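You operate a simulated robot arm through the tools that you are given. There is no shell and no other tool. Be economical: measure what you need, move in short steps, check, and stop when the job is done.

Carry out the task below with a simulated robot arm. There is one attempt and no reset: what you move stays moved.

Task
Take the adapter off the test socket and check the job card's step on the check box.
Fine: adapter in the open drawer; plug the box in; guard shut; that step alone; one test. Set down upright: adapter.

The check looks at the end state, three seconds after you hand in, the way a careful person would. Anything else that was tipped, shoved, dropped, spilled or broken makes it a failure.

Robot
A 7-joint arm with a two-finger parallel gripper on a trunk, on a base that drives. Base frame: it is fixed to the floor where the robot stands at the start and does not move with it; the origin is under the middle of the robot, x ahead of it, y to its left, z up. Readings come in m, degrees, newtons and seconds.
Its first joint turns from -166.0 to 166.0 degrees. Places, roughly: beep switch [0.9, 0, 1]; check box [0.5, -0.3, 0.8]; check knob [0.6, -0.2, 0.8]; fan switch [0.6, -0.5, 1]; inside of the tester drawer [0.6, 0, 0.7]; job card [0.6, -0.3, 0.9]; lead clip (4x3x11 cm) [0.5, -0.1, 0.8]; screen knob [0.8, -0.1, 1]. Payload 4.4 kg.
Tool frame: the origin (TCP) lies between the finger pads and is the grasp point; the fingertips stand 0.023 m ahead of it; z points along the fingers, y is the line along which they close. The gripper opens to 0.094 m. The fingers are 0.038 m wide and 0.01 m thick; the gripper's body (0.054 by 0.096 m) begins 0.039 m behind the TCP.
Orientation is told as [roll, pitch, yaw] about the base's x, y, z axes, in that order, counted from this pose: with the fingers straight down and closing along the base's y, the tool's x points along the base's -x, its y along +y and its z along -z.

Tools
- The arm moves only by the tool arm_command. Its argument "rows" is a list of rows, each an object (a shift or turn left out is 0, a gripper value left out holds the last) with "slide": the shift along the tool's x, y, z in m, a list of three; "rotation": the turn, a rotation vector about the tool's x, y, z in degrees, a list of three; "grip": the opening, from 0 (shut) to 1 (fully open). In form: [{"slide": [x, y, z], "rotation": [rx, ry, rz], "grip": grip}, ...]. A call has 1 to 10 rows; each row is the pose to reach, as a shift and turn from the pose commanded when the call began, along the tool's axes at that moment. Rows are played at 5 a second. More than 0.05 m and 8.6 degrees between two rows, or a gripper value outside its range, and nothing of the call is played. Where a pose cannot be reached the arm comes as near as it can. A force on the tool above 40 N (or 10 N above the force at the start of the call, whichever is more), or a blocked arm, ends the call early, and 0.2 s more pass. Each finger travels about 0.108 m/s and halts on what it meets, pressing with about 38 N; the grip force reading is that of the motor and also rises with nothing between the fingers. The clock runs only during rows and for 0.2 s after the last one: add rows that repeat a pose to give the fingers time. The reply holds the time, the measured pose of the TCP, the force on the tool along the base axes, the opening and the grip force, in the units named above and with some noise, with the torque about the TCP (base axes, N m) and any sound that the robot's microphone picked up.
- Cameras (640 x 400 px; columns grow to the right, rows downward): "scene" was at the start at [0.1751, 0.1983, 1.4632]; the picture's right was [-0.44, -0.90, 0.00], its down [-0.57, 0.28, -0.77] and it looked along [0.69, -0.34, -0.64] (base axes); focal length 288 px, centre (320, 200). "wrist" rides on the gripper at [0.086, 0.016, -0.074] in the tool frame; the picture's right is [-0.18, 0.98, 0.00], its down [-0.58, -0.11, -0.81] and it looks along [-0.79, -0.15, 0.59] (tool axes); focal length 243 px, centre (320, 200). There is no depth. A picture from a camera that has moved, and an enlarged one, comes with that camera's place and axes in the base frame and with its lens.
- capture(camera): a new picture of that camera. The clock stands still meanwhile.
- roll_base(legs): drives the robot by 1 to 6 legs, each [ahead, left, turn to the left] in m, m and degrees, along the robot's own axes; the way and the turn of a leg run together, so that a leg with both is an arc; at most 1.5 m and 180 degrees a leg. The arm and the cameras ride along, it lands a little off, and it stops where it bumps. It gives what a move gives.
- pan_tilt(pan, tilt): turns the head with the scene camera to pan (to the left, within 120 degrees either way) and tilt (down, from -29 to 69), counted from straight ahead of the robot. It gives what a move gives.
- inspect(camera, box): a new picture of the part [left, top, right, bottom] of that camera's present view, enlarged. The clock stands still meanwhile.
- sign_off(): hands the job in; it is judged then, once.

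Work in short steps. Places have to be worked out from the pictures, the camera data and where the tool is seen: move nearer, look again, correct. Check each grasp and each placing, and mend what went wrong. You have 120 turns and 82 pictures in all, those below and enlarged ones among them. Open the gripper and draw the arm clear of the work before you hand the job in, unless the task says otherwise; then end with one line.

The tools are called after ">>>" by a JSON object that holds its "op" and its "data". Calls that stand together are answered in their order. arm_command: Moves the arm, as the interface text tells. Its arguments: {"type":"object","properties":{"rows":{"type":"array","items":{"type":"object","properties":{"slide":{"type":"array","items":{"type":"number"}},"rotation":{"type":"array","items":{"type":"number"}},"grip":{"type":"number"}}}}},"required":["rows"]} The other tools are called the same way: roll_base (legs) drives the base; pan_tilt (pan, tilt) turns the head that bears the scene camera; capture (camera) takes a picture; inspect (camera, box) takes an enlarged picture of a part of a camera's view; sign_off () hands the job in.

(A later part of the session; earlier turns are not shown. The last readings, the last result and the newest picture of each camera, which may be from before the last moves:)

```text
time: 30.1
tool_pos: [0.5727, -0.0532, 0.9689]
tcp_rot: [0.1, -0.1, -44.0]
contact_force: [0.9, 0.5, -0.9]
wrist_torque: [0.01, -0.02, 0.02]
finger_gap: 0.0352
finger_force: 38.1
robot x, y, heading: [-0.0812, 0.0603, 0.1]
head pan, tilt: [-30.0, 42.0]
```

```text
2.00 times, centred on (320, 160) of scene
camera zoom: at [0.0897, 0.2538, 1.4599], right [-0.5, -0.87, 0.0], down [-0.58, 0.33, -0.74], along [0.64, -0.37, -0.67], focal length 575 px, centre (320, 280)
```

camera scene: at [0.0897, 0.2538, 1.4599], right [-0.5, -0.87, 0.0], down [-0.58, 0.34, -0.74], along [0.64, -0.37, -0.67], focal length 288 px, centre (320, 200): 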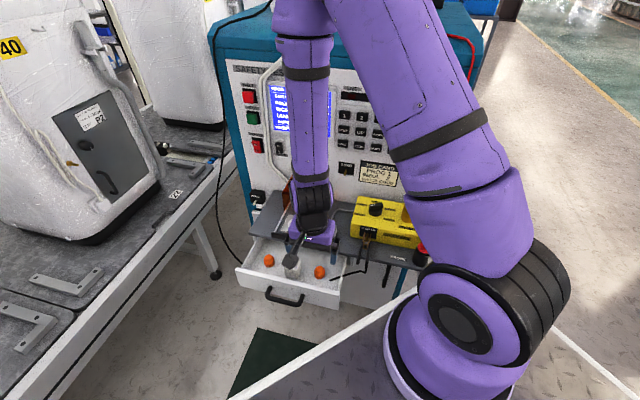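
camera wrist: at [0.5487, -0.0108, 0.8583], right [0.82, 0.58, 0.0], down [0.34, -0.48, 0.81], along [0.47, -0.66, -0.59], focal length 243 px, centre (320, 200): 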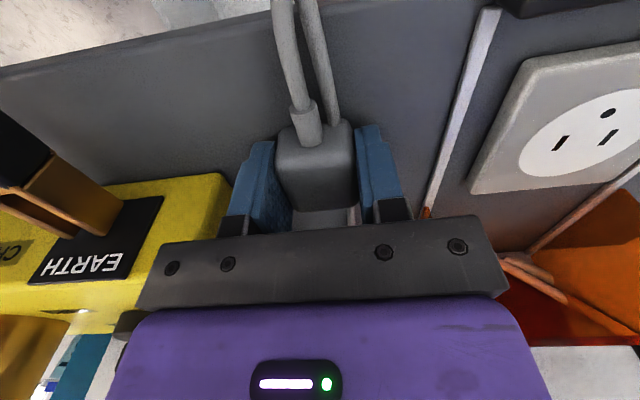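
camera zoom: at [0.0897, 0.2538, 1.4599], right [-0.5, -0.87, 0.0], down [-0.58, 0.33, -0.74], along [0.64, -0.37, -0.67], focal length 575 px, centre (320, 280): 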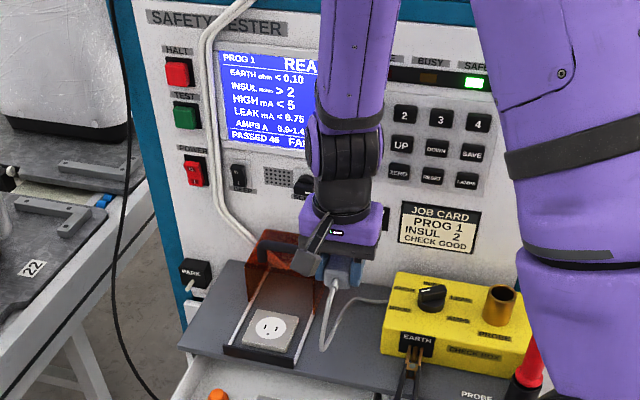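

The screen looks unchanged. Now I'll turn the plug about the vertical to see its side profile.

>>> {"op": "arm_command", "data": {"rows": [{"slide": [0.01, 0, 0], "rotation": [0, 0, -8]}, {"slide": [0.02, 0, 0], "rotation": [0, 0, -16]}, {"slide": [0.02, 0, 0], "rotation": [0, 0, -24]}, {"slide": [0.02, 0, 0], "rotation": [0, 0, -32]}, {"slide": [0.02, 0, 0], "rotation": [0, 0, -40]}, {"slide": [0.02, 0, 0], "rotation": [0, 0, -48]}, {"slide": [0.02, 0, 0], "rotation": [0, 0, -56]}, {"slide": [0.02, 0, 0], "rotation": [0, 0, -64]}, {"slide": [0.02, 0, 0], "rotation": [0, 0, -70]}, {"slide": [0.02, 0, 0], "rotation": [0, 0, -70]}]}}

>>> {"op": "inspect", "data": {"camera": "scene", "box": [280, 150, 390, 250]}}

```text
time: 32.3
tool_pos: [0.5573, -0.0399, 0.9687]
tcp_rot: [0.0, -0.1, 26.1]
contact_force: [0.0, -0.2, -0.4]
wrist_torque: [-0.01, 0.0, -0.02]
finger_gap: 0.0352
finger_force: 38.0
robot x, y, heading: [-0.0787, 0.0616, 0.0]
head pan, tilt: [-30.0, 42.0]
```

```text
4.00 times, centred on (335, 200) of scene
camera zoom: at [0.0898, 0.2539, 1.4599], right [-0.5, -0.87, 0.0], down [-0.58, 0.33, -0.74], along [0.64, -0.37, -0.67], focal length 1151 px, centre (260, 200)
```

zoom: 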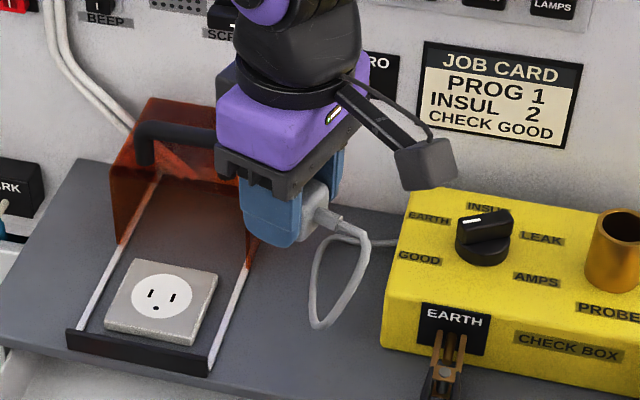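

>>> {"op": "inspect", "data": {"camera": "scene", "box": [330, 185, 372, 218]}}

```text
12.12 times, centred on (351, 202) of scene
camera zoom: at [0.0898, 0.2539, 1.4599], right [-0.5, -0.87, 0.0], down [-0.58, 0.33, -0.74], along [0.64, -0.37, -0.67], focal length 3487 px, centre (-56, 182)
```

zoom: 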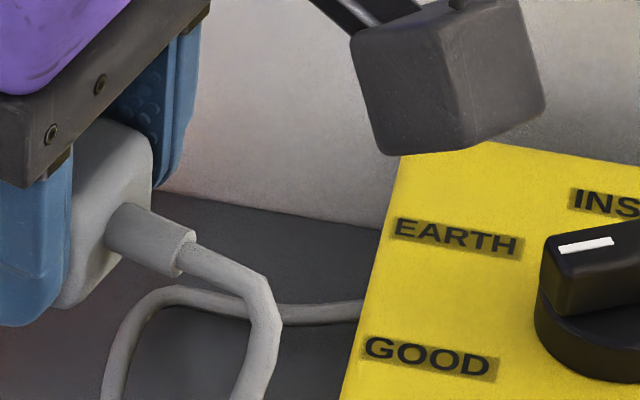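

No prongs are modelled: the plug's flat bottom is the mating face, like the adapter's. I'll turn back to the tester's heading and move above the socket.

>>> {"op": "arm_command", "data": {"rows": [{"slide": [0, 0, 0], "rotation": [0, 0, 8]}, {"slide": [0, 0, 0], "rotation": [0, 0, 16]}, {"slide": [0, 0, 0], "rotation": [0, 0, 24]}, {"slide": [0, 0, 0], "rotation": [0, 0, 32]}, {"slide": [0, 0, 0], "rotation": [0, 0, 40]}, {"slide": [0, 0, 0], "rotation": [0, 0, 48]}, {"slide": [0, 0, 0], "rotation": [0, 0, 56]}, {"slide": [0, 0, 0], "rotation": [0, 0, 64]}, {"slide": [0, 0, 0], "rotation": [0, 0, 70]}, {"slide": [0, 0, 0], "rotation": [0, 0, 70]}]}}

```text
time: 34.5
tool_pos: [0.5569, -0.0395, 0.9694]
tcp_rot: [0.1, 0.0, -44.0]
contact_force: [0.3, 0.0, -1.5]
wrist_torque: [-0.01, 0.0, 0.0]
finger_gap: 0.0352
finger_force: 37.6
robot x, y, heading: [-0.0795, 0.0577, -0.0]
head pan, tilt: [-30.0, 42.0]
```

Moving laterally over the socket at height, then lowering to z≈0.845.

>>> {"op": "arm_command", "data": {"rows": [{"slide": [-0.02, 0.04, 0.02]}, {"slide": [-0.04, 0.08, 0.04]}, {"slide": [-0.06, 0.115, 0.06]}, {"slide": [-0.062, 0.119, 0.095]}, {"slide": [-0.062, 0.119, 0.125]}, {"slide": [-0.062, 0.119, 0.125]}]}}

>>> {"op": "inspect", "data": {"camera": "wrist", "box": [200, 30, 440, 230]}}

>>> {"op": "inspect", "data": {"camera": "scene", "box": [260, 180, 350, 260]}}

```text
time: 35.9
tool_pos: [0.6853, 0.0027, 0.8455]
tcp_rot: [0.2, -0.1, -43.9]
contact_force: [-0.3, 0.6, -1.4]
wrist_torque: [-0.01, -0.03, 0.01]
finger_gap: 0.0351
finger_force: 38.2
robot x, y, heading: [-0.0817, 0.0581, 0.1]
head pan, tilt: [-30.0, 42.0]
```

```text
2.00 times, centred on (320, 130) of wrist
camera zoom: at [0.6339, 0.0741, 0.9187], right [0.82, 0.58, 0.0], down [0.34, -0.48, 0.81], along [0.47, -0.66, -0.59], focal length 485 px, centre (320, 340)
```

zoom: 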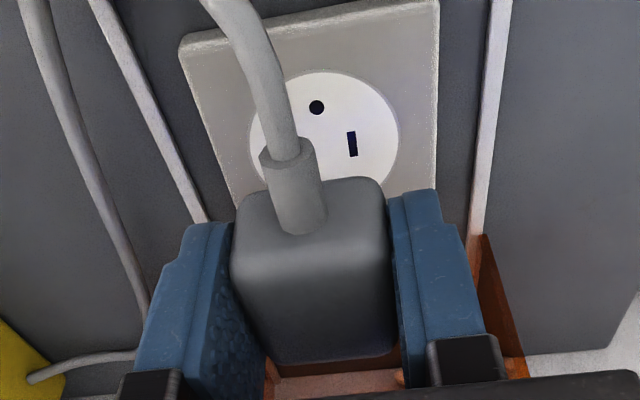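

```text
5.00 times, centred on (305, 220) of scene
camera zoom: at [0.0896, 0.2539, 1.4599], right [-0.5, -0.87, 0.0], down [-0.58, 0.33, -0.74], along [0.64, -0.37, -0.67], focal length 1438 px, centre (395, 100)
```

zoom: 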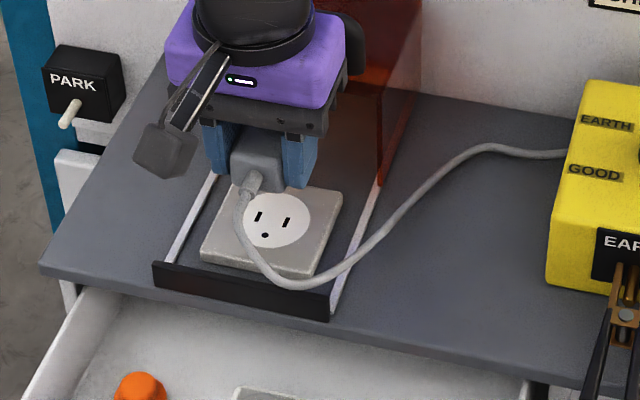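

The socket centre works out at f≈0.493, l≈0.477, with the plate at z≈0.775, so the plug is right above it. I'll lower it gently.

>>> {"op": "arm_command", "data": {"rows": [{"slide": [0, 0, 0.015]}, {"slide": [0, 0, 0.025]}, {"slide": [0, 0, 0.03]}, {"slide": [0, 0, 0.034]}, {"slide": [0, 0, 0.038]}, {"slide": [0, 0, 0.042]}, {"slide": [0, 0, 0.046]}, {"slide": [0, 0, 0.05]}]}}

>>> {"op": "inspect", "data": {"camera": "wrist", "box": [200, 30, 440, 230]}}

>>> {"op": "inspect", "data": {"camera": "scene", "box": [260, 180, 350, 260]}}

```text
time: 37.7
tool_pos: [0.6842, 0.0019, 0.7964]
tcp_rot: [0.3, -0.3, -43.9]
contact_force: [-3.1, 0.2, 27.7]
wrist_torque: [-0.03, 0.19, 0.02]
finger_gap: 0.0355
finger_force: 37.8
robot x, y, heading: [-0.0804, 0.0613, -0.0]
head pan, tilt: [-30.0, 42.0]
```

```text
2.00 times, centred on (320, 130) of wrist
camera zoom: at [0.6331, 0.0738, 0.8699], right [0.82, 0.58, 0.01], down [0.34, -0.48, 0.81], along [0.47, -0.66, -0.59], focal length 485 px, centre (320, 340)
```

zoom: 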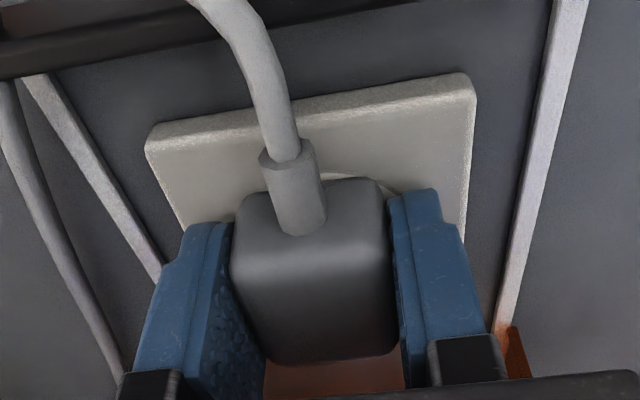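

```text
5.00 times, centred on (305, 220) of scene
camera zoom: at [0.0887, 0.2539, 1.46], right [-0.5, -0.87, 0.0], down [-0.58, 0.33, -0.74], along [0.64, -0.37, -0.67], focal length 1438 px, centre (395, 100)
```

zoom: 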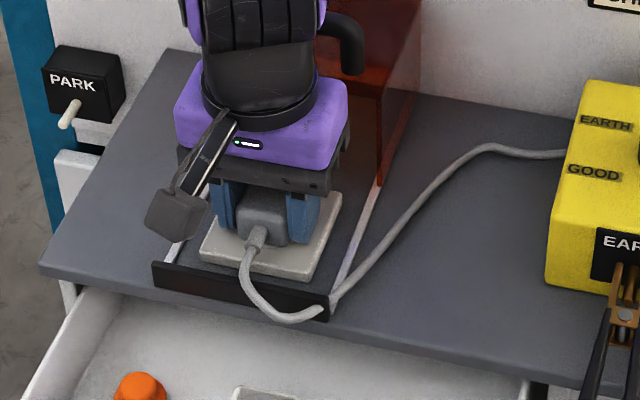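

Contact force is 28 N at z 0.796. I'll press slightly more to make sure it's seated.

>>> {"op": "arm_command", "data": {"rows": [{"slide": [0, 0, 0.002]}, {"slide": [0, 0, 0.003]}, {"slide": [0, 0, 0.003]}]}}

```text
time: 38.1
tool_pos: [0.6859, 0.0029, 0.796]
tcp_rot: [0.3, -0.2, -43.9]
contact_force: [-4.3, 0.9, 15.1]
wrist_torque: [-0.07, 0.29, -0.02]
finger_gap: 0.0354
finger_force: 38.3
robot x, y, heading: [-0.0835, 0.0616, -0.2]
head pan, tilt: [-30.0, 42.0]
stopped in row 2: the force on the tool passed its limit at 45 N (the readings are from after the stop); the commanded pose is now the measured one
```

It is hard-seated at 0.796. I'll release carefully, rise, and inspect.

>>> {"op": "arm_command", "data": {"rows": [{"slide": [0, 0, -0.001], "grip": 0.6}, {"slide": [0, 0, -0.001], "grip": 0.7}, {"slide": [0, 0, -0.001], "grip": 0.7}, {"slide": [0, 0, -0.03]}, {"slide": [0.02, 0, -0.07]}, {"slide": [0.05, 0, -0.1]}, {"slide": [0.09, 0, -0.12]}, {"slide": [0.12, 0, -0.13]}, {"slide": [0.12, 0, -0.13]}]}}

>>> {"op": "inspect", "data": {"camera": "wrist", "box": [200, 60, 440, 220]}}

>>> {"op": "inspect", "data": {"camera": "scene", "box": [260, 180, 350, 260]}}

```text
time: 40.1
tool_pos: [0.6022, 0.0854, 0.9256]
tcp_rot: [0.2, -0.2, -44.0]
contact_force: [1.1, 0.1, 0.2]
wrist_torque: [0.02, 0.04, 0.0]
finger_gap: 0.0657
finger_force: 0.2
robot x, y, heading: [-0.0789, 0.0573, 0.1]
head pan, tilt: [-30.0, 42.0]
```

```text
2.50 times, centred on (320, 140) of wrist
camera zoom: at [0.5502, 0.1559, 0.9997], right [0.82, 0.58, 0.0], down [0.34, -0.48, 0.81], along [0.47, -0.66, -0.59], focal length 606 px, centre (320, 350)
```

zoom: 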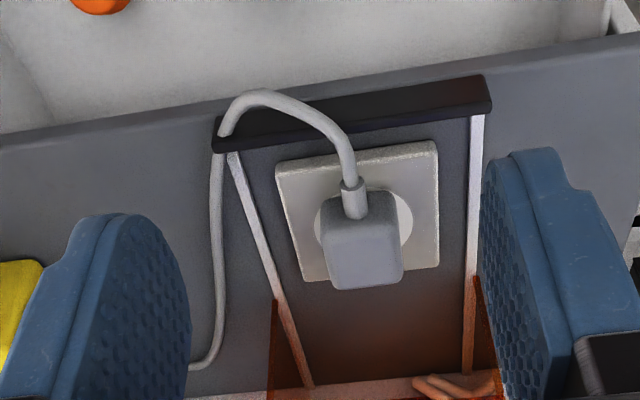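

```text
5.00 times, centred on (305, 220) of scene
camera zoom: at [0.0899, 0.2538, 1.4599], right [-0.5, -0.87, 0.0], down [-0.58, 0.33, -0.74], along [0.64, -0.37, -0.67], focal length 1438 px, centre (395, 100)
```

zoom: 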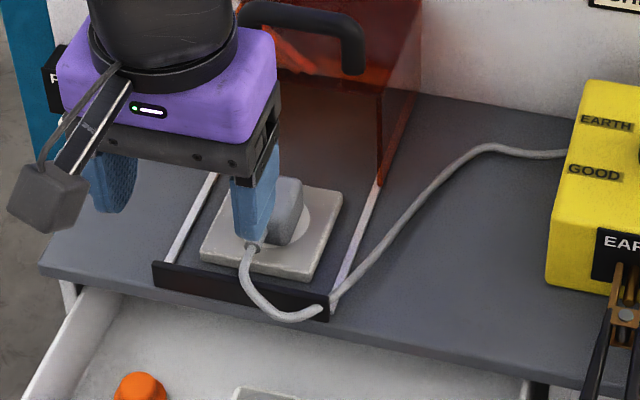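

The plug sits flush and centred on the socket. The guard's handle bar is near (0.739,-0.052,0.883) and about 8 cm wide. I'll approach tilted, with the hand leaning away from the panel and fingers open, to grip its ends.

>>> {"op": "arm_command", "data": {"rows": [{"slide": [-0.03, -0.001, -0.03], "rotation": [0, -5, 0], "grip": 1}, {"slide": [-0.06, -0.002, -0.04], "rotation": [0, -10, 0]}, {"slide": [-0.09, -0.003, -0.04], "rotation": [0, -15, 0]}, {"slide": [-0.12, -0.004, -0.04], "rotation": [0, -20, 0]}, {"slide": [-0.15, -0.004, -0.04], "rotation": [0, -25, 0]}, {"slide": [-0.15, -0.004, -0.04], "rotation": [0, -25, 0]}]}}

>>> {"op": "capture", "data": {"camera": "wrist"}}

>>> {"op": "inspect", "data": {"camera": "scene", "box": [230, 60, 400, 250]}}

```text
time: 41.5
tool_pos: [0.7049, -0.0221, 0.9656]
tcp_rot: [0.3, -25.2, -44.1]
contact_force: [0.1, 0.4, -0.6]
wrist_torque: [0.0, 0.0, 0.01]
finger_gap: 0.0941
finger_force: 0.0
robot x, y, heading: [-0.0803, 0.0571, 0.1]
head pan, tilt: [-30.0, 42.0]
```

```text
31 pictures are left
camera wrist: at [0.6363, 0.0655, 0.9954], right [0.8, 0.59, 0.08], down [0.05, -0.21, 0.98], along [0.59, -0.78, -0.2], focal length 243 px, centre (320, 200)
```

wrist: 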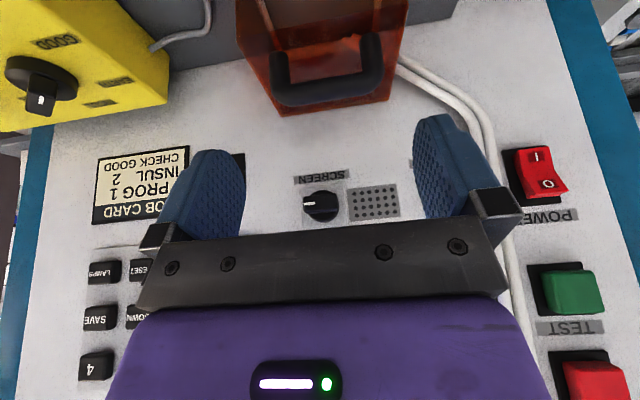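

```text
2.11 times, centred on (315, 155) of scene
camera zoom: at [0.0896, 0.2539, 1.4599], right [-0.5, -0.87, 0.0], down [-0.58, 0.33, -0.74], along [0.64, -0.37, -0.67], focal length 606 px, centre (330, 295)
```

zoom: 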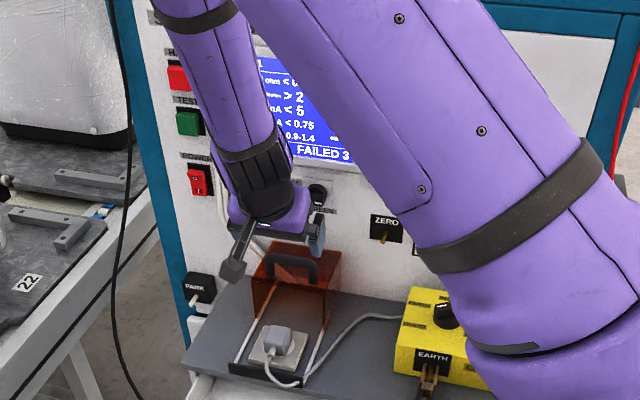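

The handle is 4 mm to the left of the tool's centreline. I'll move down along the fingers to straddle its ends, then close.

>>> {"op": "arm_command", "data": {"rows": [{"slide": [-0.002, 0.004, 0.03]}, {"slide": [-0.004, 0.004, 0.06]}, {"slide": [-0.006, 0.004, 0.08]}, {"slide": [-0.007, 0.004, 0.092]}, {"slide": [-0.007, 0.004, 0.092]}, {"slide": [-0.007, 0.004, 0.092], "grip": 0.5}, {"slide": [-0.007, 0.004, 0.092], "grip": 0.5}]}}

>>> {"op": "capture", "data": {"camera": "wrist"}}

```text
time: 43.1
tool_pos: [0.7387, -0.0503, 0.8842]
tcp_rot: [0.3, -25.1, -44.1]
contact_force: [-4.6, -4.2, -4.7]
wrist_torque: [-0.13, -0.57, 0.26]
finger_gap: 0.0846
finger_force: 45.3
robot x, y, heading: [-0.081, 0.0601, -0.0]
head pan, tilt: [-30.0, 42.0]
```

```text
29 pictures are left
camera wrist: at [0.6707, 0.0372, 0.9142], right [0.8, 0.59, 0.08], down [0.05, -0.21, 0.98], along [0.59, -0.78, -0.2], focal length 243 px, centre (320, 200)
```

wrist: 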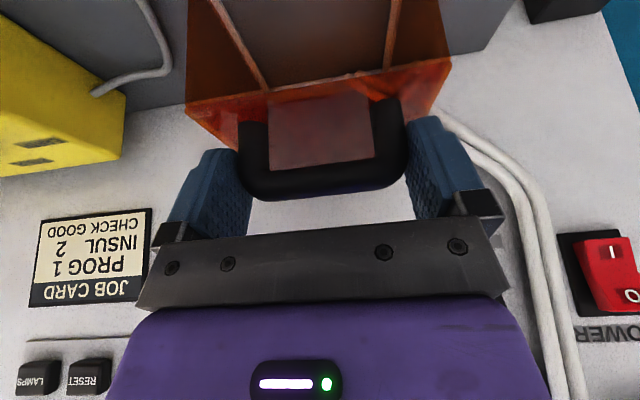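

The handle is gripped (85 mm). I'll pull the guard horizontally toward the stop.

>>> {"op": "arm_command", "data": {"rows": [{"slide": [0.018, 0, -0.0085]}, {"slide": [0.036, 0, -0.017]}, {"slide": [0.054, 0, -0.0256]}, {"slide": [0.068, 0, -0.032]}, {"slide": [0.077, 0, -0.0362]}, {"slide": [0.086, 0, -0.0405]}, {"slide": [0.095, 0, -0.0447]}, {"slide": [0.1, 0, -0.047]}, {"slide": [0.105, 0, -0.0494]}, {"slide": [0.11, 0, -0.0518]}]}}

>>> {"op": "capture", "data": {"camera": "scene"}}

```text
time: 45.4
tool_pos: [0.6542, 0.0348, 0.8846]
tcp_rot: [0.3, -25.3, -44.0]
contact_force: [26.6, -12.2, 6.0]
wrist_torque: [-0.2, -0.84, 0.08]
finger_gap: 0.0846
finger_force: 45.8
robot x, y, heading: [-0.0778, 0.0587, 0.1]
head pan, tilt: [-30.0, 42.0]
```

```text
28 pictures are left
camera scene: at [0.0908, 0.2533, 1.4599], right [-0.5, -0.87, 0.0], down [-0.58, 0.34, -0.74], along [0.64, -0.37, -0.67], focal length 288 px, centre (320, 200)
```

scene: 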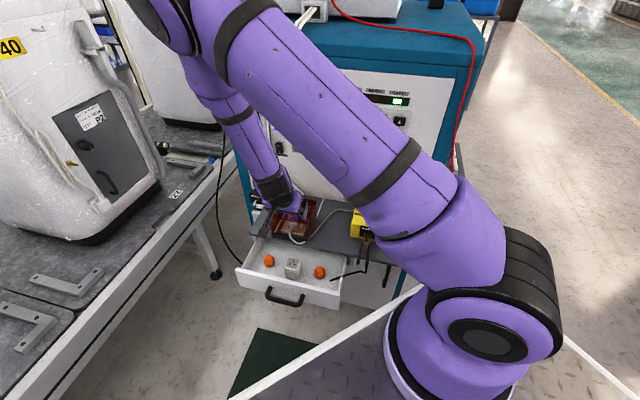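

The guard moved 12 cm and is now at the stop (27 N resistance). I'll release and draw up.

>>> {"op": "arm_command", "data": {"rows": [{"slide": [-0.003, 0, 0.001], "grip": 1}, {"slide": [-0.003, 0, 0.001], "grip": 1}, {"slide": [-0.003, 0, 0.001], "grip": 1}, {"slide": [-0.003, 0, -0.03]}, {"slide": [-0.003, 0, -0.07]}, {"slide": [-0.003, 0, -0.11], "rotation": [0, 8, 0]}, {"slide": [0.0, 0, -0.15], "rotation": [0, 16, 0]}, {"slide": [0.0, 0, -0.18], "rotation": [0, 24, 0]}, {"slide": [0.0, 0, -0.18], "rotation": [0, 25, 0]}]}}

>>> {"op": "inspect", "data": {"camera": "scene", "box": [220, 60, 440, 280]}}

```text
time: 47.4
tool_pos: [0.5955, 0.0891, 1.0486]
tcp_rot: [0.2, -0.2, -44.0]
contact_force: [0.2, 0.8, 0.2]
wrist_torque: [0.01, 0.03, -0.01]
finger_gap: 0.0938
finger_force: 0.1
robot x, y, heading: [-0.0784, 0.0594, -0.0]
head pan, tilt: [-30.0, 42.0]
```

```text
1.82 times, centred on (330, 170) of scene
camera zoom: at [0.0897, 0.254, 1.4599], right [-0.5, -0.87, 0.0], down [-0.58, 0.33, -0.74], along [0.64, -0.37, -0.67], focal length 523 px, centre (302, 254)
```

zoom: 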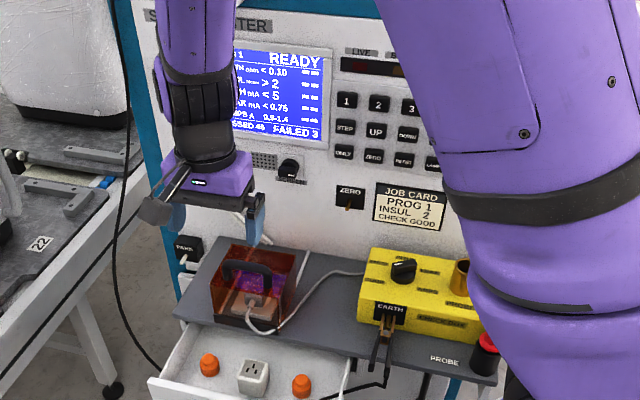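

The guard is shut. My label geometry suggests the knob may already point at GOOD, so I'll zoom in to verify it.

>>> {"op": "inspect", "data": {"camera": "scene", "box": [340, 190, 390, 225]}}

>>> {"op": "capture", "data": {"camera": "wrist"}}

```text
11.43 times, centred on (365, 208) of scene
camera zoom: at [0.0897, 0.254, 1.4599], right [-0.5, -0.87, 0.0], down [-0.58, 0.33, -0.74], along [0.64, -0.37, -0.67], focal length 3287 px, centre (-194, 114)
```

zoom: 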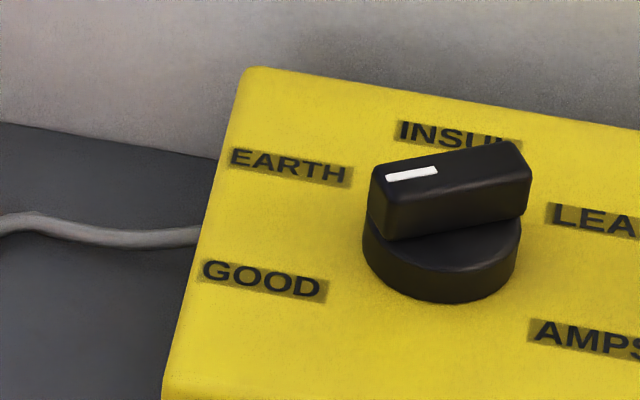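

```text
25 pictures are left
camera wrist: at [0.5435, 0.1597, 1.1224], right [0.81, 0.58, 0.0], down [0.34, -0.48, 0.81], along [0.47, -0.66, -0.59], focal length 243 px, centre (320, 200)
```

wrist: 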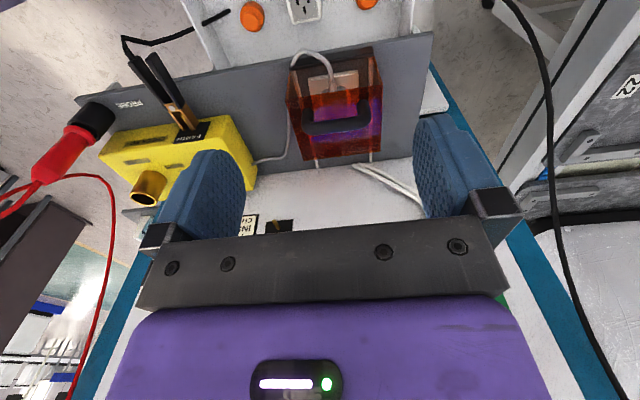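

The pointer is parallel to the direction of the GOOD label (the raised bar only looks nearer EARTH), so the knob is already right and I leave it alone. STEP is near f=0.635, l=0.361, z=1.057 and ONLY is at z=1.015. I'll close the fingers and turn the tool horizontal facing the keys.

>>> {"op": "arm_command", "data": {"rows": [{"slide": [-0.01, -0.012, -0.01], "rotation": [0, -8, 0], "grip": 0}, {"slide": [-0.02, -0.03, -0.02], "rotation": [0, -16, 0]}, {"slide": [-0.04, -0.05, -0.02], "rotation": [0, -24, 0]}, {"slide": [-0.06, -0.07, -0.02], "rotation": [0, -32, 0]}, {"slide": [-0.08, -0.09, -0.02], "rotation": [0, -40, 0]}, {"slide": [-0.1, -0.11, -0.02], "rotation": [0, -48, 0]}, {"slide": [-0.12, -0.119, -0.02], "rotation": [0, -56, 0]}, {"slide": [-0.13, -0.119, -0.02], "rotation": [0, -64, 0]}, {"slide": [-0.13, -0.119, -0.02], "rotation": [0, -72, 0]}, {"slide": [-0.13, -0.119, -0.02], "rotation": [0, -80, 0]}]}}

>>> {"op": "capture", "data": {"camera": "scene"}}

```text
time: 49.5
tool_pos: [0.6076, -0.0873, 1.0669]
tcp_rot: [1.4, -80.3, -45.4]
contact_force: [0.0, 0.3, -1.0]
wrist_torque: [-0.01, 0.0, 0.0]
finger_gap: 0.0
finger_force: 38.0
robot x, y, heading: [-0.0808, 0.061, -0.0]
head pan, tilt: [-30.0, 42.0]
```

```text
24 pictures are left
camera scene: at [0.0895, 0.2536, 1.4599], right [-0.5, -0.87, 0.0], down [-0.58, 0.34, -0.74], along [0.64, -0.37, -0.67], focal length 288 px, centre (320, 200)
```

scene: 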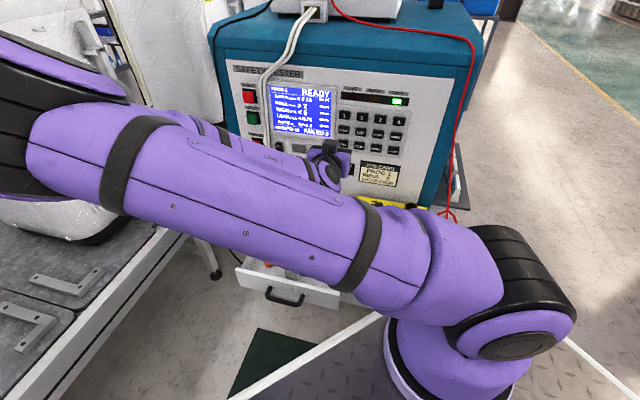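

The arm is free with zero force. I'll check the key positions from the wrist camera.

>>> {"op": "capture", "data": {"camera": "wrist"}}

>>> {"op": "inspect", "data": {"camera": "scene", "box": [230, 75, 410, 195]}}

```text
23 pictures are left
camera wrist: at [0.5554, -0.0163, 0.9933], right [0.7, 0.69, 0.19], down [-0.58, 0.4, 0.71], along [0.41, -0.61, 0.68], focal length 243 px, centre (320, 200)
```

wrist: 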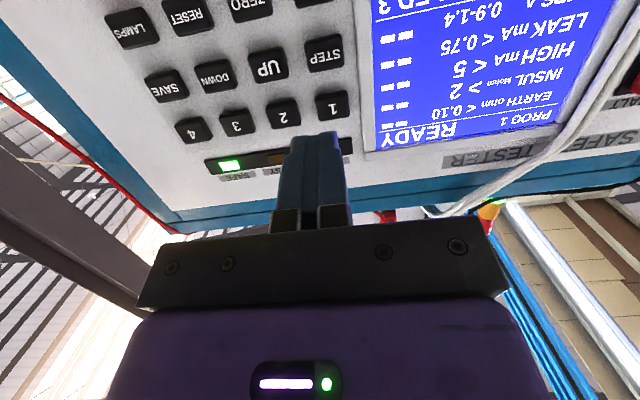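

```text
3.33 times, centred on (320, 135) of scene
camera zoom: at [0.0895, 0.2536, 1.4599], right [-0.5, -0.87, 0.0], down [-0.58, 0.34, -0.74], along [0.64, -0.37, -0.67], focal length 959 px, centre (320, 417)
```

zoom: 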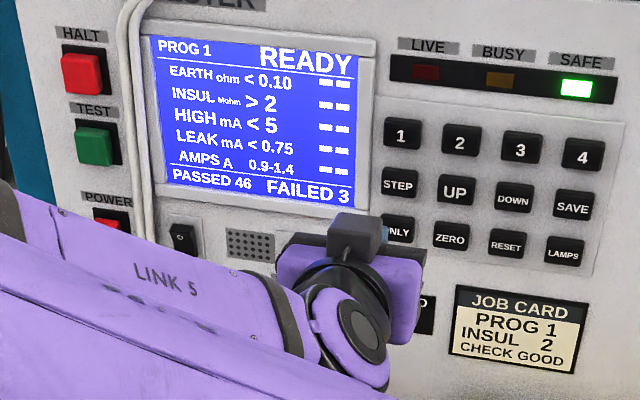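

The screen shows PROG 1 with the limits unchanged and no step marked. STEP is at (0.707,-0.182,1.054). I'll align level with it and press gently, then withdraw.

>>> {"op": "arm_command", "data": {"rows": [{"slide": [-0.001, 0.002, 0.04], "rotation": [0, -5, 0]}, {"slide": [-0.003, 0.0043, 0.08], "rotation": [0, -9.7, 0]}, {"slide": [-0.004, 0.0043, 0.0998], "rotation": [0, -9.7, 0]}, {"slide": [-0.0055, 0.0043, 0.109], "rotation": [0, -9.7, 0]}, {"slide": [-0.0065, 0.0043, 0.114], "rotation": [0, -9.7, 0]}, {"slide": [-0.007, 0.0043, 0.117], "rotation": [0, -9.7, 0]}, {"slide": [-0.0075, 0.0043, 0.12], "rotation": [0, -9.7, 0]}]}}

```text
time: 51.1
tool_pos: [0.6962, -0.1676, 1.0531]
tcp_rot: [50.7, -89.8, -94.7]
contact_force: [0.0, 0.6, 1.3]
wrist_torque: [-0.05, 0.04, -0.02]
finger_gap: 0.0001
finger_force: 38.2
robot x, y, heading: [-0.0819, 0.055, -0.1]
head pan, tilt: [-30.0, 42.0]
```

No contact yet (tip at f≈0.631). I'll advance in 3 mm steps.

>>> {"op": "arm_command", "data": {"rows": [{"slide": [0, 0, 0.003]}, {"slide": [0, 0, 0.006]}, {"slide": [0, 0, 0.009]}, {"slide": [0, 0, 0.012]}]}}

```text
time: 52.1
tool_pos: [0.7042, -0.1753, 1.0543]
tcp_rot: [54.7, -89.7, -98.7]
contact_force: [-24.3, 19.0, 4.0]
wrist_torque: [-0.02, -0.06, -0.17]
finger_gap: 0.0001
finger_force: 37.6
robot x, y, heading: [-0.0828, 0.0609, 0.0]
head pan, tilt: [-30.0, 42.0]
heard: click
```

Click, at about 31 N. I'll withdraw 4 cm and check the screen.

>>> {"op": "arm_command", "data": {"rows": [{"slide": [0, 0, -0.02]}, {"slide": [0, 0, -0.05]}, {"slide": [0, 0, -0.05]}]}}

>>> {"op": "inspect", "data": {"camera": "scene", "box": [230, 75, 410, 195]}}

```text
time: 53.0
tool_pos: [0.6679, -0.1425, 1.0544]
tcp_rot: [63.5, -89.7, -107.4]
contact_force: [0.4, -0.6, 0.5]
wrist_torque: [-0.02, 0.0, 0.0]
finger_gap: 0.0
finger_force: 37.5
robot x, y, heading: [-0.0829, 0.0596, -0.0]
head pan, tilt: [-30.0, 42.0]
```

```text
3.33 times, centred on (320, 135) of scene
camera zoom: at [0.0899, 0.2538, 1.4599], right [-0.5, -0.87, 0.0], down [-0.58, 0.33, -0.74], along [0.64, -0.37, -0.67], focal length 959 px, centre (320, 417)
```

zoom: 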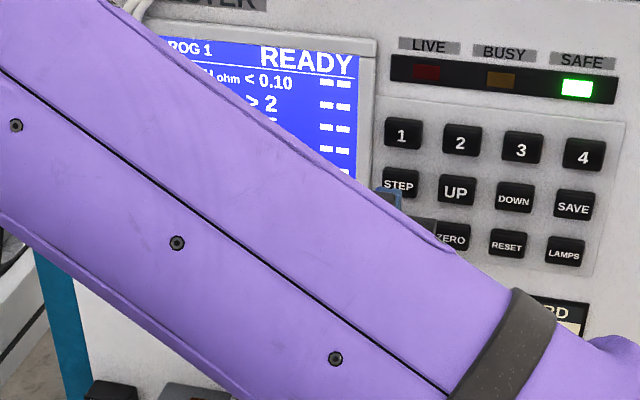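

>>> {"op": "capture", "data": {"camera": "wrist"}}

```text
20 pictures are left
camera wrist: at [0.6252, -0.0784, 0.9664], right [0.68, 0.71, 0.19], down [-0.66, 0.48, 0.58], along [0.32, -0.52, 0.79], focal length 243 px, centre (320, 200)
```

wrist: 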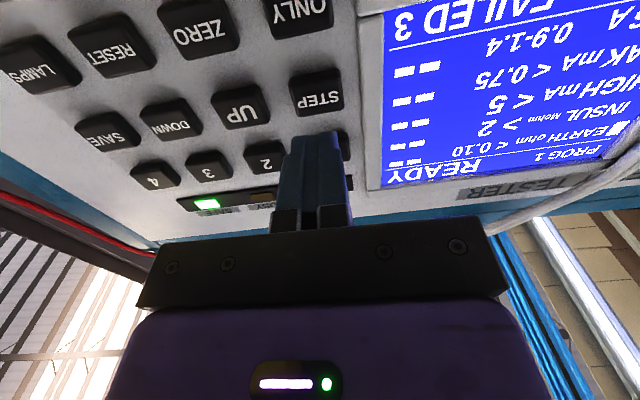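

A marker now stands before EARTH, so STEP walks through the steps. I'll press STEP once more.

>>> {"op": "arm_command", "data": {"rows": [{"slide": [0, 0, 0.03]}, {"slide": [0, 0, 0.044]}, {"slide": [0, 0, 0.047]}, {"slide": [0, 0, 0.0495]}, {"slide": [0, 0, 0.03]}, {"slide": [0, 0, 0]}, {"slide": [0, 0, 0]}]}}

>>> {"op": "inspect", "data": {"camera": "wrist", "box": [200, 0, 640, 220]}}

```text
time: 54.5
tool_pos: [0.6683, -0.142, 1.0557]
tcp_rot: [64.7, -89.8, -108.8]
contact_force: [0.4, 0.6, 0.0]
wrist_torque: [-0.01, 0.04, 0.01]
finger_gap: 0.0
finger_force: 38.1
robot x, y, heading: [-0.0811, 0.0617, 0.1]
head pan, tilt: [-30.0, 42.0]
heard: click
```

```text
1.45 times, centred on (420, 110) of wrist
camera zoom: at [0.6258, -0.0789, 0.9676], right [0.68, 0.71, 0.19], down [-0.66, 0.48, 0.58], along [0.32, -0.52, 0.79], focal length 353 px, centre (174, 331)
```

zoom: 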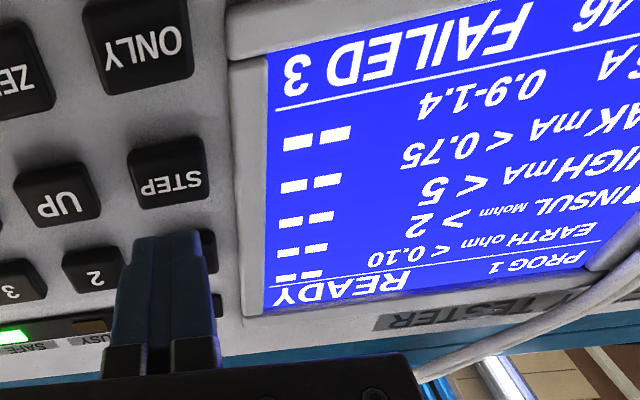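

The marker has moved to INSUL. Next I'll go down 4 cm and press ONLY.

>>> {"op": "arm_command", "data": {"rows": [{"slide": [0.02, 0, 0]}, {"slide": [0.041, 0, 0]}, {"slide": [0.041, 0, 0.03]}, {"slide": [0.041, 0, 0.044]}, {"slide": [0.041, 0, 0.047]}, {"slide": [0.041, 0, 0.0495]}, {"slide": [0.041, 0, 0.03]}, {"slide": [0.041, 0, 0]}, {"slide": [0.041, 0, 0]}]}}

>>> {"op": "capture", "data": {"camera": "wrist"}}

```text
time: 56.5
tool_pos: [0.6682, -0.143, 1.0143]
tcp_rot: [62.3, -89.7, -106.3]
contact_force: [1.0, 0.3, -0.3]
wrist_torque: [-0.01, 0.03, 0.02]
finger_gap: 0.0
finger_force: 37.6
robot x, y, heading: [-0.0836, 0.0588, -0.1]
head pan, tilt: [-30.0, 42.0]
heard: click
```

```text
18 pictures are left
camera wrist: at [0.6262, -0.0791, 0.9259], right [0.68, 0.71, 0.19], down [-0.66, 0.48, 0.58], along [0.32, -0.52, 0.79], focal length 243 px, centre (320, 200)
```

wrist: 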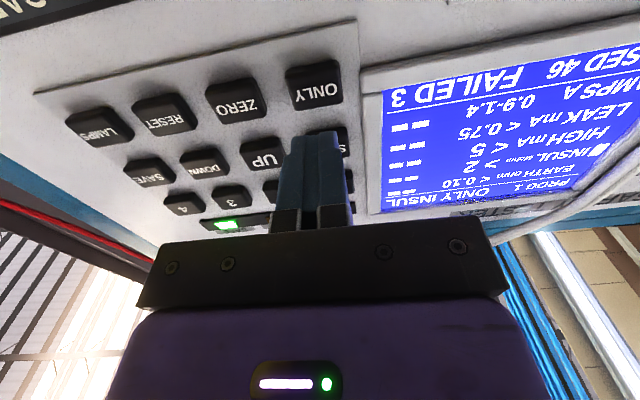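

The screen reads "ONLY INSUL". Next is TEST, at about l=0.643, z=1.055. I'll raise and back off first so the camera clears the guard handle, then move left.

>>> {"op": "arm_command", "data": {"rows": [{"slide": [-0.025, 0, -0.03]}, {"slide": [-0.045, 0.02, -0.055]}, {"slide": [-0.045, 0.065, -0.055]}, {"slide": [-0.045, 0.11, -0.055]}, {"slide": [-0.045, 0.155, -0.055]}, {"slide": [-0.045, 0.2, -0.055]}, {"slide": [-0.045, 0.24, -0.055]}, {"slide": [-0.045, 0.27, -0.055]}, {"slide": [-0.045, 0.282, -0.055]}, {"slide": [-0.045, 0.282, -0.055]}]}}

>>> {"op": "capture", "data": {"camera": "wrist"}}

>>> {"op": "capture", "data": {"camera": "scene"}}

```text
time: 58.8
tool_pos: [0.826, 0.0994, 1.0582]
tcp_rot: [57.4, -89.7, -101.4]
contact_force: [-0.3, 0.3, 0.2]
wrist_torque: [-0.03, -0.01, 0.0]
finger_gap: 0.0001
finger_force: 37.7
robot x, y, heading: [-0.0771, 0.0603, -0.1]
head pan, tilt: [-30.0, 42.0]
```

```text
17 pictures are left
camera wrist: at [0.7838, 0.1625, 0.9715], right [0.68, 0.71, 0.19], down [-0.66, 0.48, 0.58], along [0.32, -0.52, 0.79], focal length 243 px, centre (320, 200)
```

wrist: 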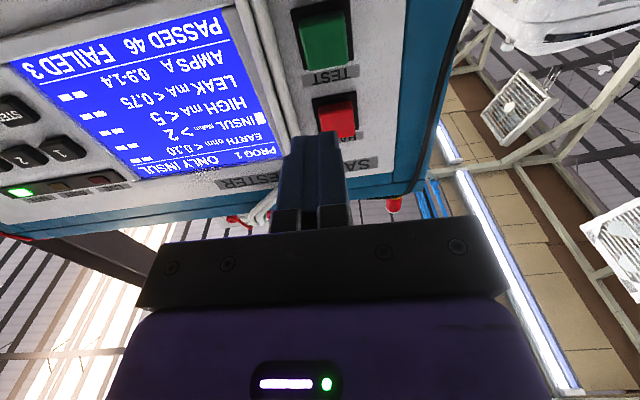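

```text
16 pictures are left
camera scene: at [0.0897, 0.2539, 1.4599], right [-0.5, -0.87, 0.0], down [-0.58, 0.33, -0.74], along [0.64, -0.37, -0.67], focal length 288 px, centre (320, 200)
```

scene: 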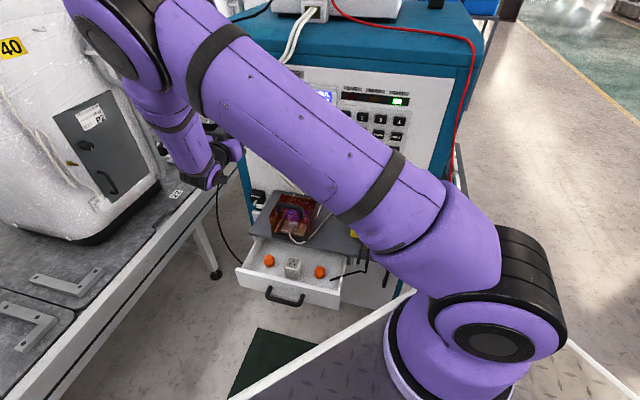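

TEST lines up with the tool. Before the single test I'll verify the guard and plug once more.

>>> {"op": "inspect", "data": {"camera": "scene", "box": [240, 180, 350, 260]}}

```text
5.00 times, centred on (295, 220) of scene
camera zoom: at [0.0897, 0.2539, 1.4599], right [-0.5, -0.87, 0.0], down [-0.58, 0.33, -0.74], along [0.64, -0.37, -0.67], focal length 1438 px, centre (445, 100)
```

zoom: 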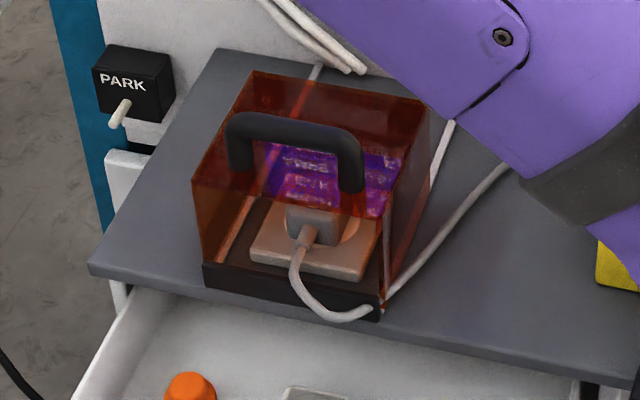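

The guard is fully against the stop with the plug seated beneath it. I'll press TEST gently.

>>> {"op": "arm_command", "data": {"rows": [{"slide": [0.004, 0.001, 0.03]}, {"slide": [0.004, 0.001, 0.055]}, {"slide": [0.004, 0.001, 0.065]}, {"slide": [0.004, 0.001, 0.069]}, {"slide": [0.004, 0.001, 0.072]}, {"slide": [0.004, 0.001, 0.075]}, {"slide": [0.004, 0.001, 0.078]}]}}

```text
time: 60.4
tool_pos: [0.8816, 0.0458, 1.0554]
tcp_rot: [54.5, -89.7, -98.5]
contact_force: [0.3, 0.0, 0.9]
wrist_torque: [0.05, 0.0, -0.01]
finger_gap: 0.0
finger_force: 38.2
robot x, y, heading: [-0.0822, 0.0554, 0.1]
head pan, tilt: [-30.0, 42.0]
```

No contact yet, so I'll advance in 3 mm steps.

>>> {"op": "arm_command", "data": {"rows": [{"slide": [0, 0, 0.003]}, {"slide": [0, 0, 0.006]}, {"slide": [0, 0, 0.009]}, {"slide": [0, 0, 0.012]}]}}

```text
time: 61.4
tool_pos: [0.8912, 0.0378, 1.0549]
tcp_rot: [57.0, -89.7, -100.9]
contact_force: [0.3, -0.9, 0.3]
wrist_torque: [0.01, 0.0, -0.02]
finger_gap: 0.0
finger_force: 38.5
robot x, y, heading: [-0.0859, 0.0608, 0.1]
head pan, tilt: [-30.0, 42.0]
```

>>> {"op": "arm_command", "data": {"rows": [{"slide": [0, 0, 0.003]}, {"slide": [0, 0, 0.006]}, {"slide": [0, 0, 0.009]}, {"slide": [0, 0, 0.012]}]}}

```text
time: 62.4
tool_pos: [0.8993, 0.03, 1.0542]
tcp_rot: [56.0, -89.7, -99.9]
contact_force: [-12.2, 5.9, -0.2]
wrist_torque: [0.0, 0.0, -0.17]
finger_gap: 0.0
finger_force: 38.3
robot x, y, heading: [-0.0804, 0.0582, -0.1]
head pan, tilt: [-30.0, 42.0]
heard: click
```

A click with contact. I'll withdraw and watch the screen.

>>> {"op": "arm_command", "data": {"rows": [{"slide": [0, 0, -0.03]}, {"slide": [0, 0, -0.07]}, {"slide": [0, 0, -0.1]}, {"slide": [0, 0, -0.1]}, {"slide": [0, 0, -0.1]}]}}

>>> {"op": "capture", "data": {"camera": "wrist"}}

```text
time: 63.5
tool_pos: [0.8279, 0.0994, 1.0554]
tcp_rot: [58.5, -89.8, -102.6]
contact_force: [-0.6, 0.4, 0.0]
wrist_torque: [-0.01, -0.03, -0.01]
finger_gap: 0.0
finger_force: 38.0
robot x, y, heading: [-0.0796, 0.0602, -0.0]
head pan, tilt: [-30.0, 42.0]
```

```text
14 pictures are left
camera wrist: at [0.7838, 0.1628, 0.9687], right [0.68, 0.71, 0.19], down [-0.66, 0.48, 0.58], along [0.32, -0.52, 0.79], focal length 243 px, centre (320, 200)
```

wrist: 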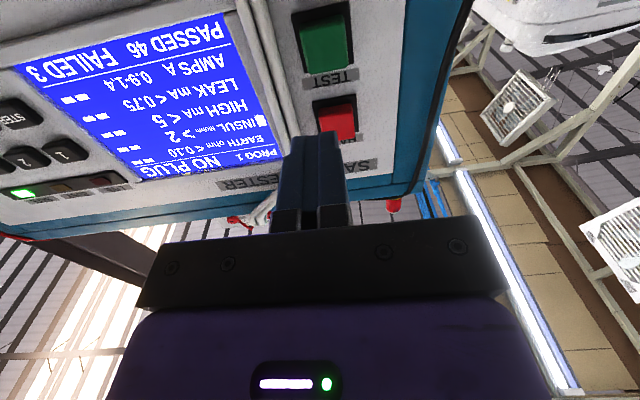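

The tester says "NO PLUG": the test was refused and the counts are unchanged, so the plug isn't properly home. I'll go back, open the guard, reseat the plug, and close again. First, the pre-grip pose above the handle.

>>> {"op": "arm_command", "data": {"rows": [{"slide": [-0.01, -0.02, -0.03], "rotation": [0, 7, 0]}, {"slide": [-0.02, -0.04, -0.06], "rotation": [0, 14, 0]}, {"slide": [-0.02, -0.06, -0.09], "rotation": [0, 21, 0]}, {"slide": [-0.02, -0.08, -0.119], "rotation": [0, 28, 0]}, {"slide": [-0.02, -0.105, -0.119], "rotation": [0, 35, 0], "grip": 1}, {"slide": [-0.01, -0.13, -0.119], "rotation": [0, 42, 0]}, {"slide": [0.01, -0.15, -0.119], "rotation": [0, 49, 0]}, {"slide": [0.04, -0.165, -0.119], "rotation": [0, 56, 0]}, {"slide": [0.07, -0.167, -0.119], "rotation": [0, 64, 0]}, {"slide": [0.07, -0.167, -0.119], "rotation": [0, 64, 0]}]}}

>>> {"op": "capture", "data": {"camera": "wrist"}}

```text
time: 65.8
tool_pos: [0.6261, 0.0606, 0.9852]
tcp_rot: [0.3, -25.8, -44.2]
contact_force: [1.1, -0.1, -0.5]
wrist_torque: [0.06, -0.03, 0.0]
finger_gap: 0.094
finger_force: 0.1
robot x, y, heading: [-0.0807, 0.0557, -0.1]
head pan, tilt: [-30.0, 42.0]
```

```text
13 pictures are left
camera wrist: at [0.5568, 0.149, 1.0134], right [0.8, 0.59, 0.08], down [0.05, -0.2, 0.98], along [0.6, -0.78, -0.19], focal length 243 px, centre (320, 200)
```

wrist: 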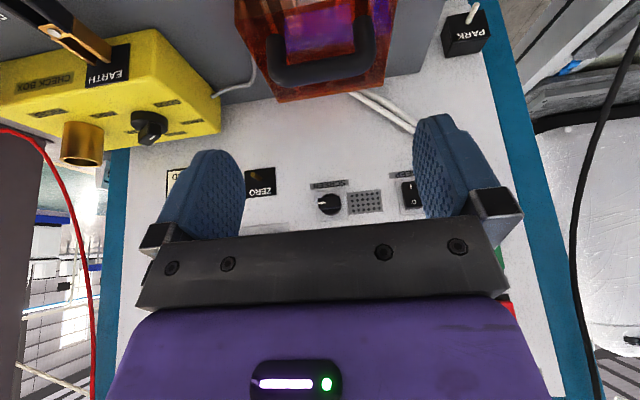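

Aligned with the handle. I'll descend, grip, and push the guard back open.

>>> {"op": "arm_command", "data": {"rows": [{"slide": [0.003, 0.001, 0.035]}, {"slide": [0.006, 0.001, 0.07]}, {"slide": [0.009, 0.001, 0.095]}, {"slide": [0.0094, 0.001, 0.107]}, {"slide": [0.0094, 0.001, 0.107]}, {"slide": [0.0094, 0.001, 0.107], "grip": 0.5}, {"slide": [0.0094, 0.001, 0.107], "grip": 0.5}]}}

>>> {"op": "arm_command", "data": {"rows": [{"slide": [-0.018, 0, 0.0087]}, {"slide": [-0.036, 0, 0.0174]}, {"slide": [-0.054, 0, 0.0261]}, {"slide": [-0.072, 0, 0.0348]}, {"slide": [-0.09, 0, 0.0435]}, {"slide": [-0.1, 0, 0.0483]}, {"slide": [-0.105, 0, 0.0507]}, {"slide": [-0.105, 0, 0.0507]}]}}

```text
time: 67.3
tool_pos: [0.654, 0.0341, 0.8832]
tcp_rot: [0.2, -25.9, -44.2]
contact_force: [-7.2, -8.1, -5.2]
wrist_torque: [-0.37, -0.43, -0.17]
finger_gap: 0.0844
finger_force: 45.3
robot x, y, heading: [-0.0774, 0.0596, 0.0]
head pan, tilt: [-30.0, 42.0]
```

```text
time: 68.9
tool_pos: [0.7318, -0.0439, 0.8845]
tcp_rot: [0.1, -25.5, -44.1]
contact_force: [-8.5, -0.3, 7.9]
wrist_torque: [0.03, 0.36, -0.19]
finger_gap: 0.0846
finger_force: 45.4
robot x, y, heading: [-0.0794, 0.0581, -0.0]
head pan, tilt: [-30.0, 42.0]
stopped in row 7: the force on the tool passed its limit at 44 N (the readings are from after the stop); the commanded pose is now the measured one
```

The guard is open again (it hit its rear stop). I'll release, withdraw and move to a viewing pose for the plug.

>>> {"op": "arm_command", "data": {"rows": [{"slide": [0, 0, 0], "grip": 1}, {"slide": [0, 0, 0], "grip": 1}, {"slide": [0, 0, -0.035]}, {"slide": [0, 0, -0.075]}, {"slide": [0.03, 0, -0.09], "rotation": [0, 6.5, 0]}, {"slide": [0.06, 0, -0.09], "rotation": [0, 13, 0]}, {"slide": [0.09, 0, -0.08], "rotation": [0, 19, 0]}, {"slide": [0.12, 0, -0.06], "rotation": [0, 25.5, 0]}, {"slide": [0.13, 0, -0.04], "rotation": [0, 25.5, 0]}, {"slide": [0.13, 0, -0.04], "rotation": [0, 25.5, 0]}]}}

>>> {"op": "inspect", "data": {"camera": "wrist", "box": [270, 60, 410, 160]}}

```text
time: 71.1
tool_pos: [0.6368, 0.0505, 0.8631]
tcp_rot: [0.2, 0.0, -44.1]
contact_force: [0.4, -0.7, 0.1]
wrist_torque: [0.03, 0.03, -0.01]
finger_gap: 0.094
finger_force: 0.1
robot x, y, heading: [-0.0794, 0.0619, 0.1]
head pan, tilt: [-30.0, 42.0]
```

```text
4.00 times, centred on (340, 110) of wrist
camera zoom: at [0.5848, 0.1221, 0.9365], right [0.82, 0.58, 0.0], down [0.34, -0.48, 0.81], along [0.47, -0.66, -0.59], focal length 970 px, centre (240, 560)
```

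zoom: 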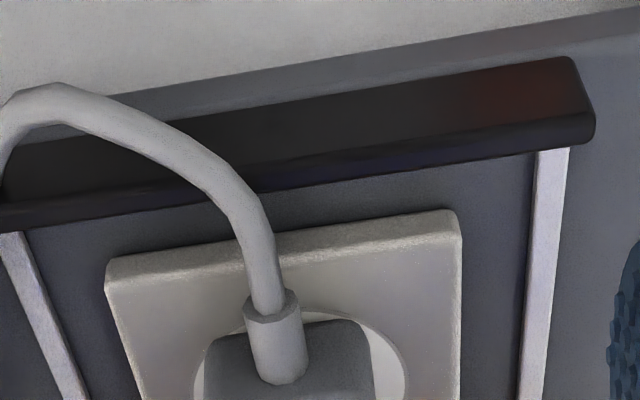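

>>> {"op": "inspect", "data": {"camera": "wrist", "box": [270, 120, 410, 207]}}

>>> {"op": "inspect", "data": {"camera": "scene", "box": [280, 205, 330, 245]}}

```text
4.57 times, centred on (340, 164) of wrist
camera zoom: at [0.5848, 0.1221, 0.9365], right [0.82, 0.58, 0.0], down [0.34, -0.48, 0.81], along [0.47, -0.66, -0.59], focal length 1109 px, centre (229, 367)
```

zoom: 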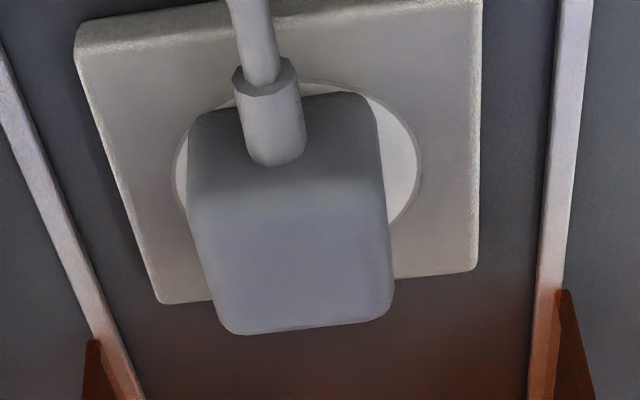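

```text
10.00 times, centred on (305, 225) of scene
camera zoom: at [0.0895, 0.2538, 1.4599], right [-0.5, -0.87, 0.0], down [-0.58, 0.33, -0.74], along [0.64, -0.37, -0.67], focal length 2876 px, centre (470, -50)
```

zoom: 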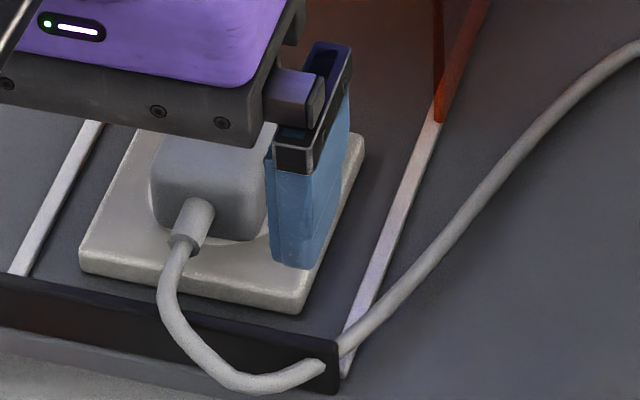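

The plug is centred on the socket to within about 1 mm, but my fingertips were at plate height (about 0.773) when I pressed, so they probably bottomed out before the plug did. I'll push on the plug's top with closed fingers instead.

>>> {"op": "arm_command", "data": {"rows": [{"slide": [-0.01, 0, -0.02], "grip": 0}, {"slide": [-0.05, -0.0007, -0.02], "grip": 0}, {"slide": [-0.0696, -0.0007, -0.02], "grip": 0}, {"slide": [-0.0696, -0.0007, -0.02], "grip": 0}, {"slide": [-0.0696, -0.0007, 0.015]}, {"slide": [-0.0696, -0.0007, 0.03]}, {"slide": [-0.0696, -0.0007, 0.036]}, {"slide": [-0.0696, -0.0007, 0.04]}]}}

>>> {"op": "arm_command", "data": {"rows": [{"slide": [0, 0, 0.003]}, {"slide": [0, 0, 0.006]}, {"slide": [0, 0, 0.009]}, {"slide": [0, 0, 0.012]}]}}

```text
time: 72.9
tool_pos: [0.6848, 0.0018, 0.8247]
tcp_rot: [0.2, 0.0, -44.1]
contact_force: [-1.2, -0.3, 5.4]
wrist_torque: [0.06, 0.12, 0.01]
finger_gap: 0.0
finger_force: 37.7
robot x, y, heading: [-0.0827, 0.0572, -0.0]
head pan, tilt: [-30.0, 42.0]
```

```text
time: 73.3
tool_pos: [0.6868, 0.0008, 0.825]
tcp_rot: [0.3, -0.2, -44.1]
contact_force: [-7.0, -0.2, 22.2]
wrist_torque: [0.11, 0.3, 0.0]
finger_gap: 0.0
finger_force: 38.0
robot x, y, heading: [-0.0836, 0.0596, -0.3]
head pan, tilt: [-30.0, 42.0]
stopped in row 2: the force on the tool passed its limit at 48 N (the readings are from after the stop); the commanded pose is now the measured one
```

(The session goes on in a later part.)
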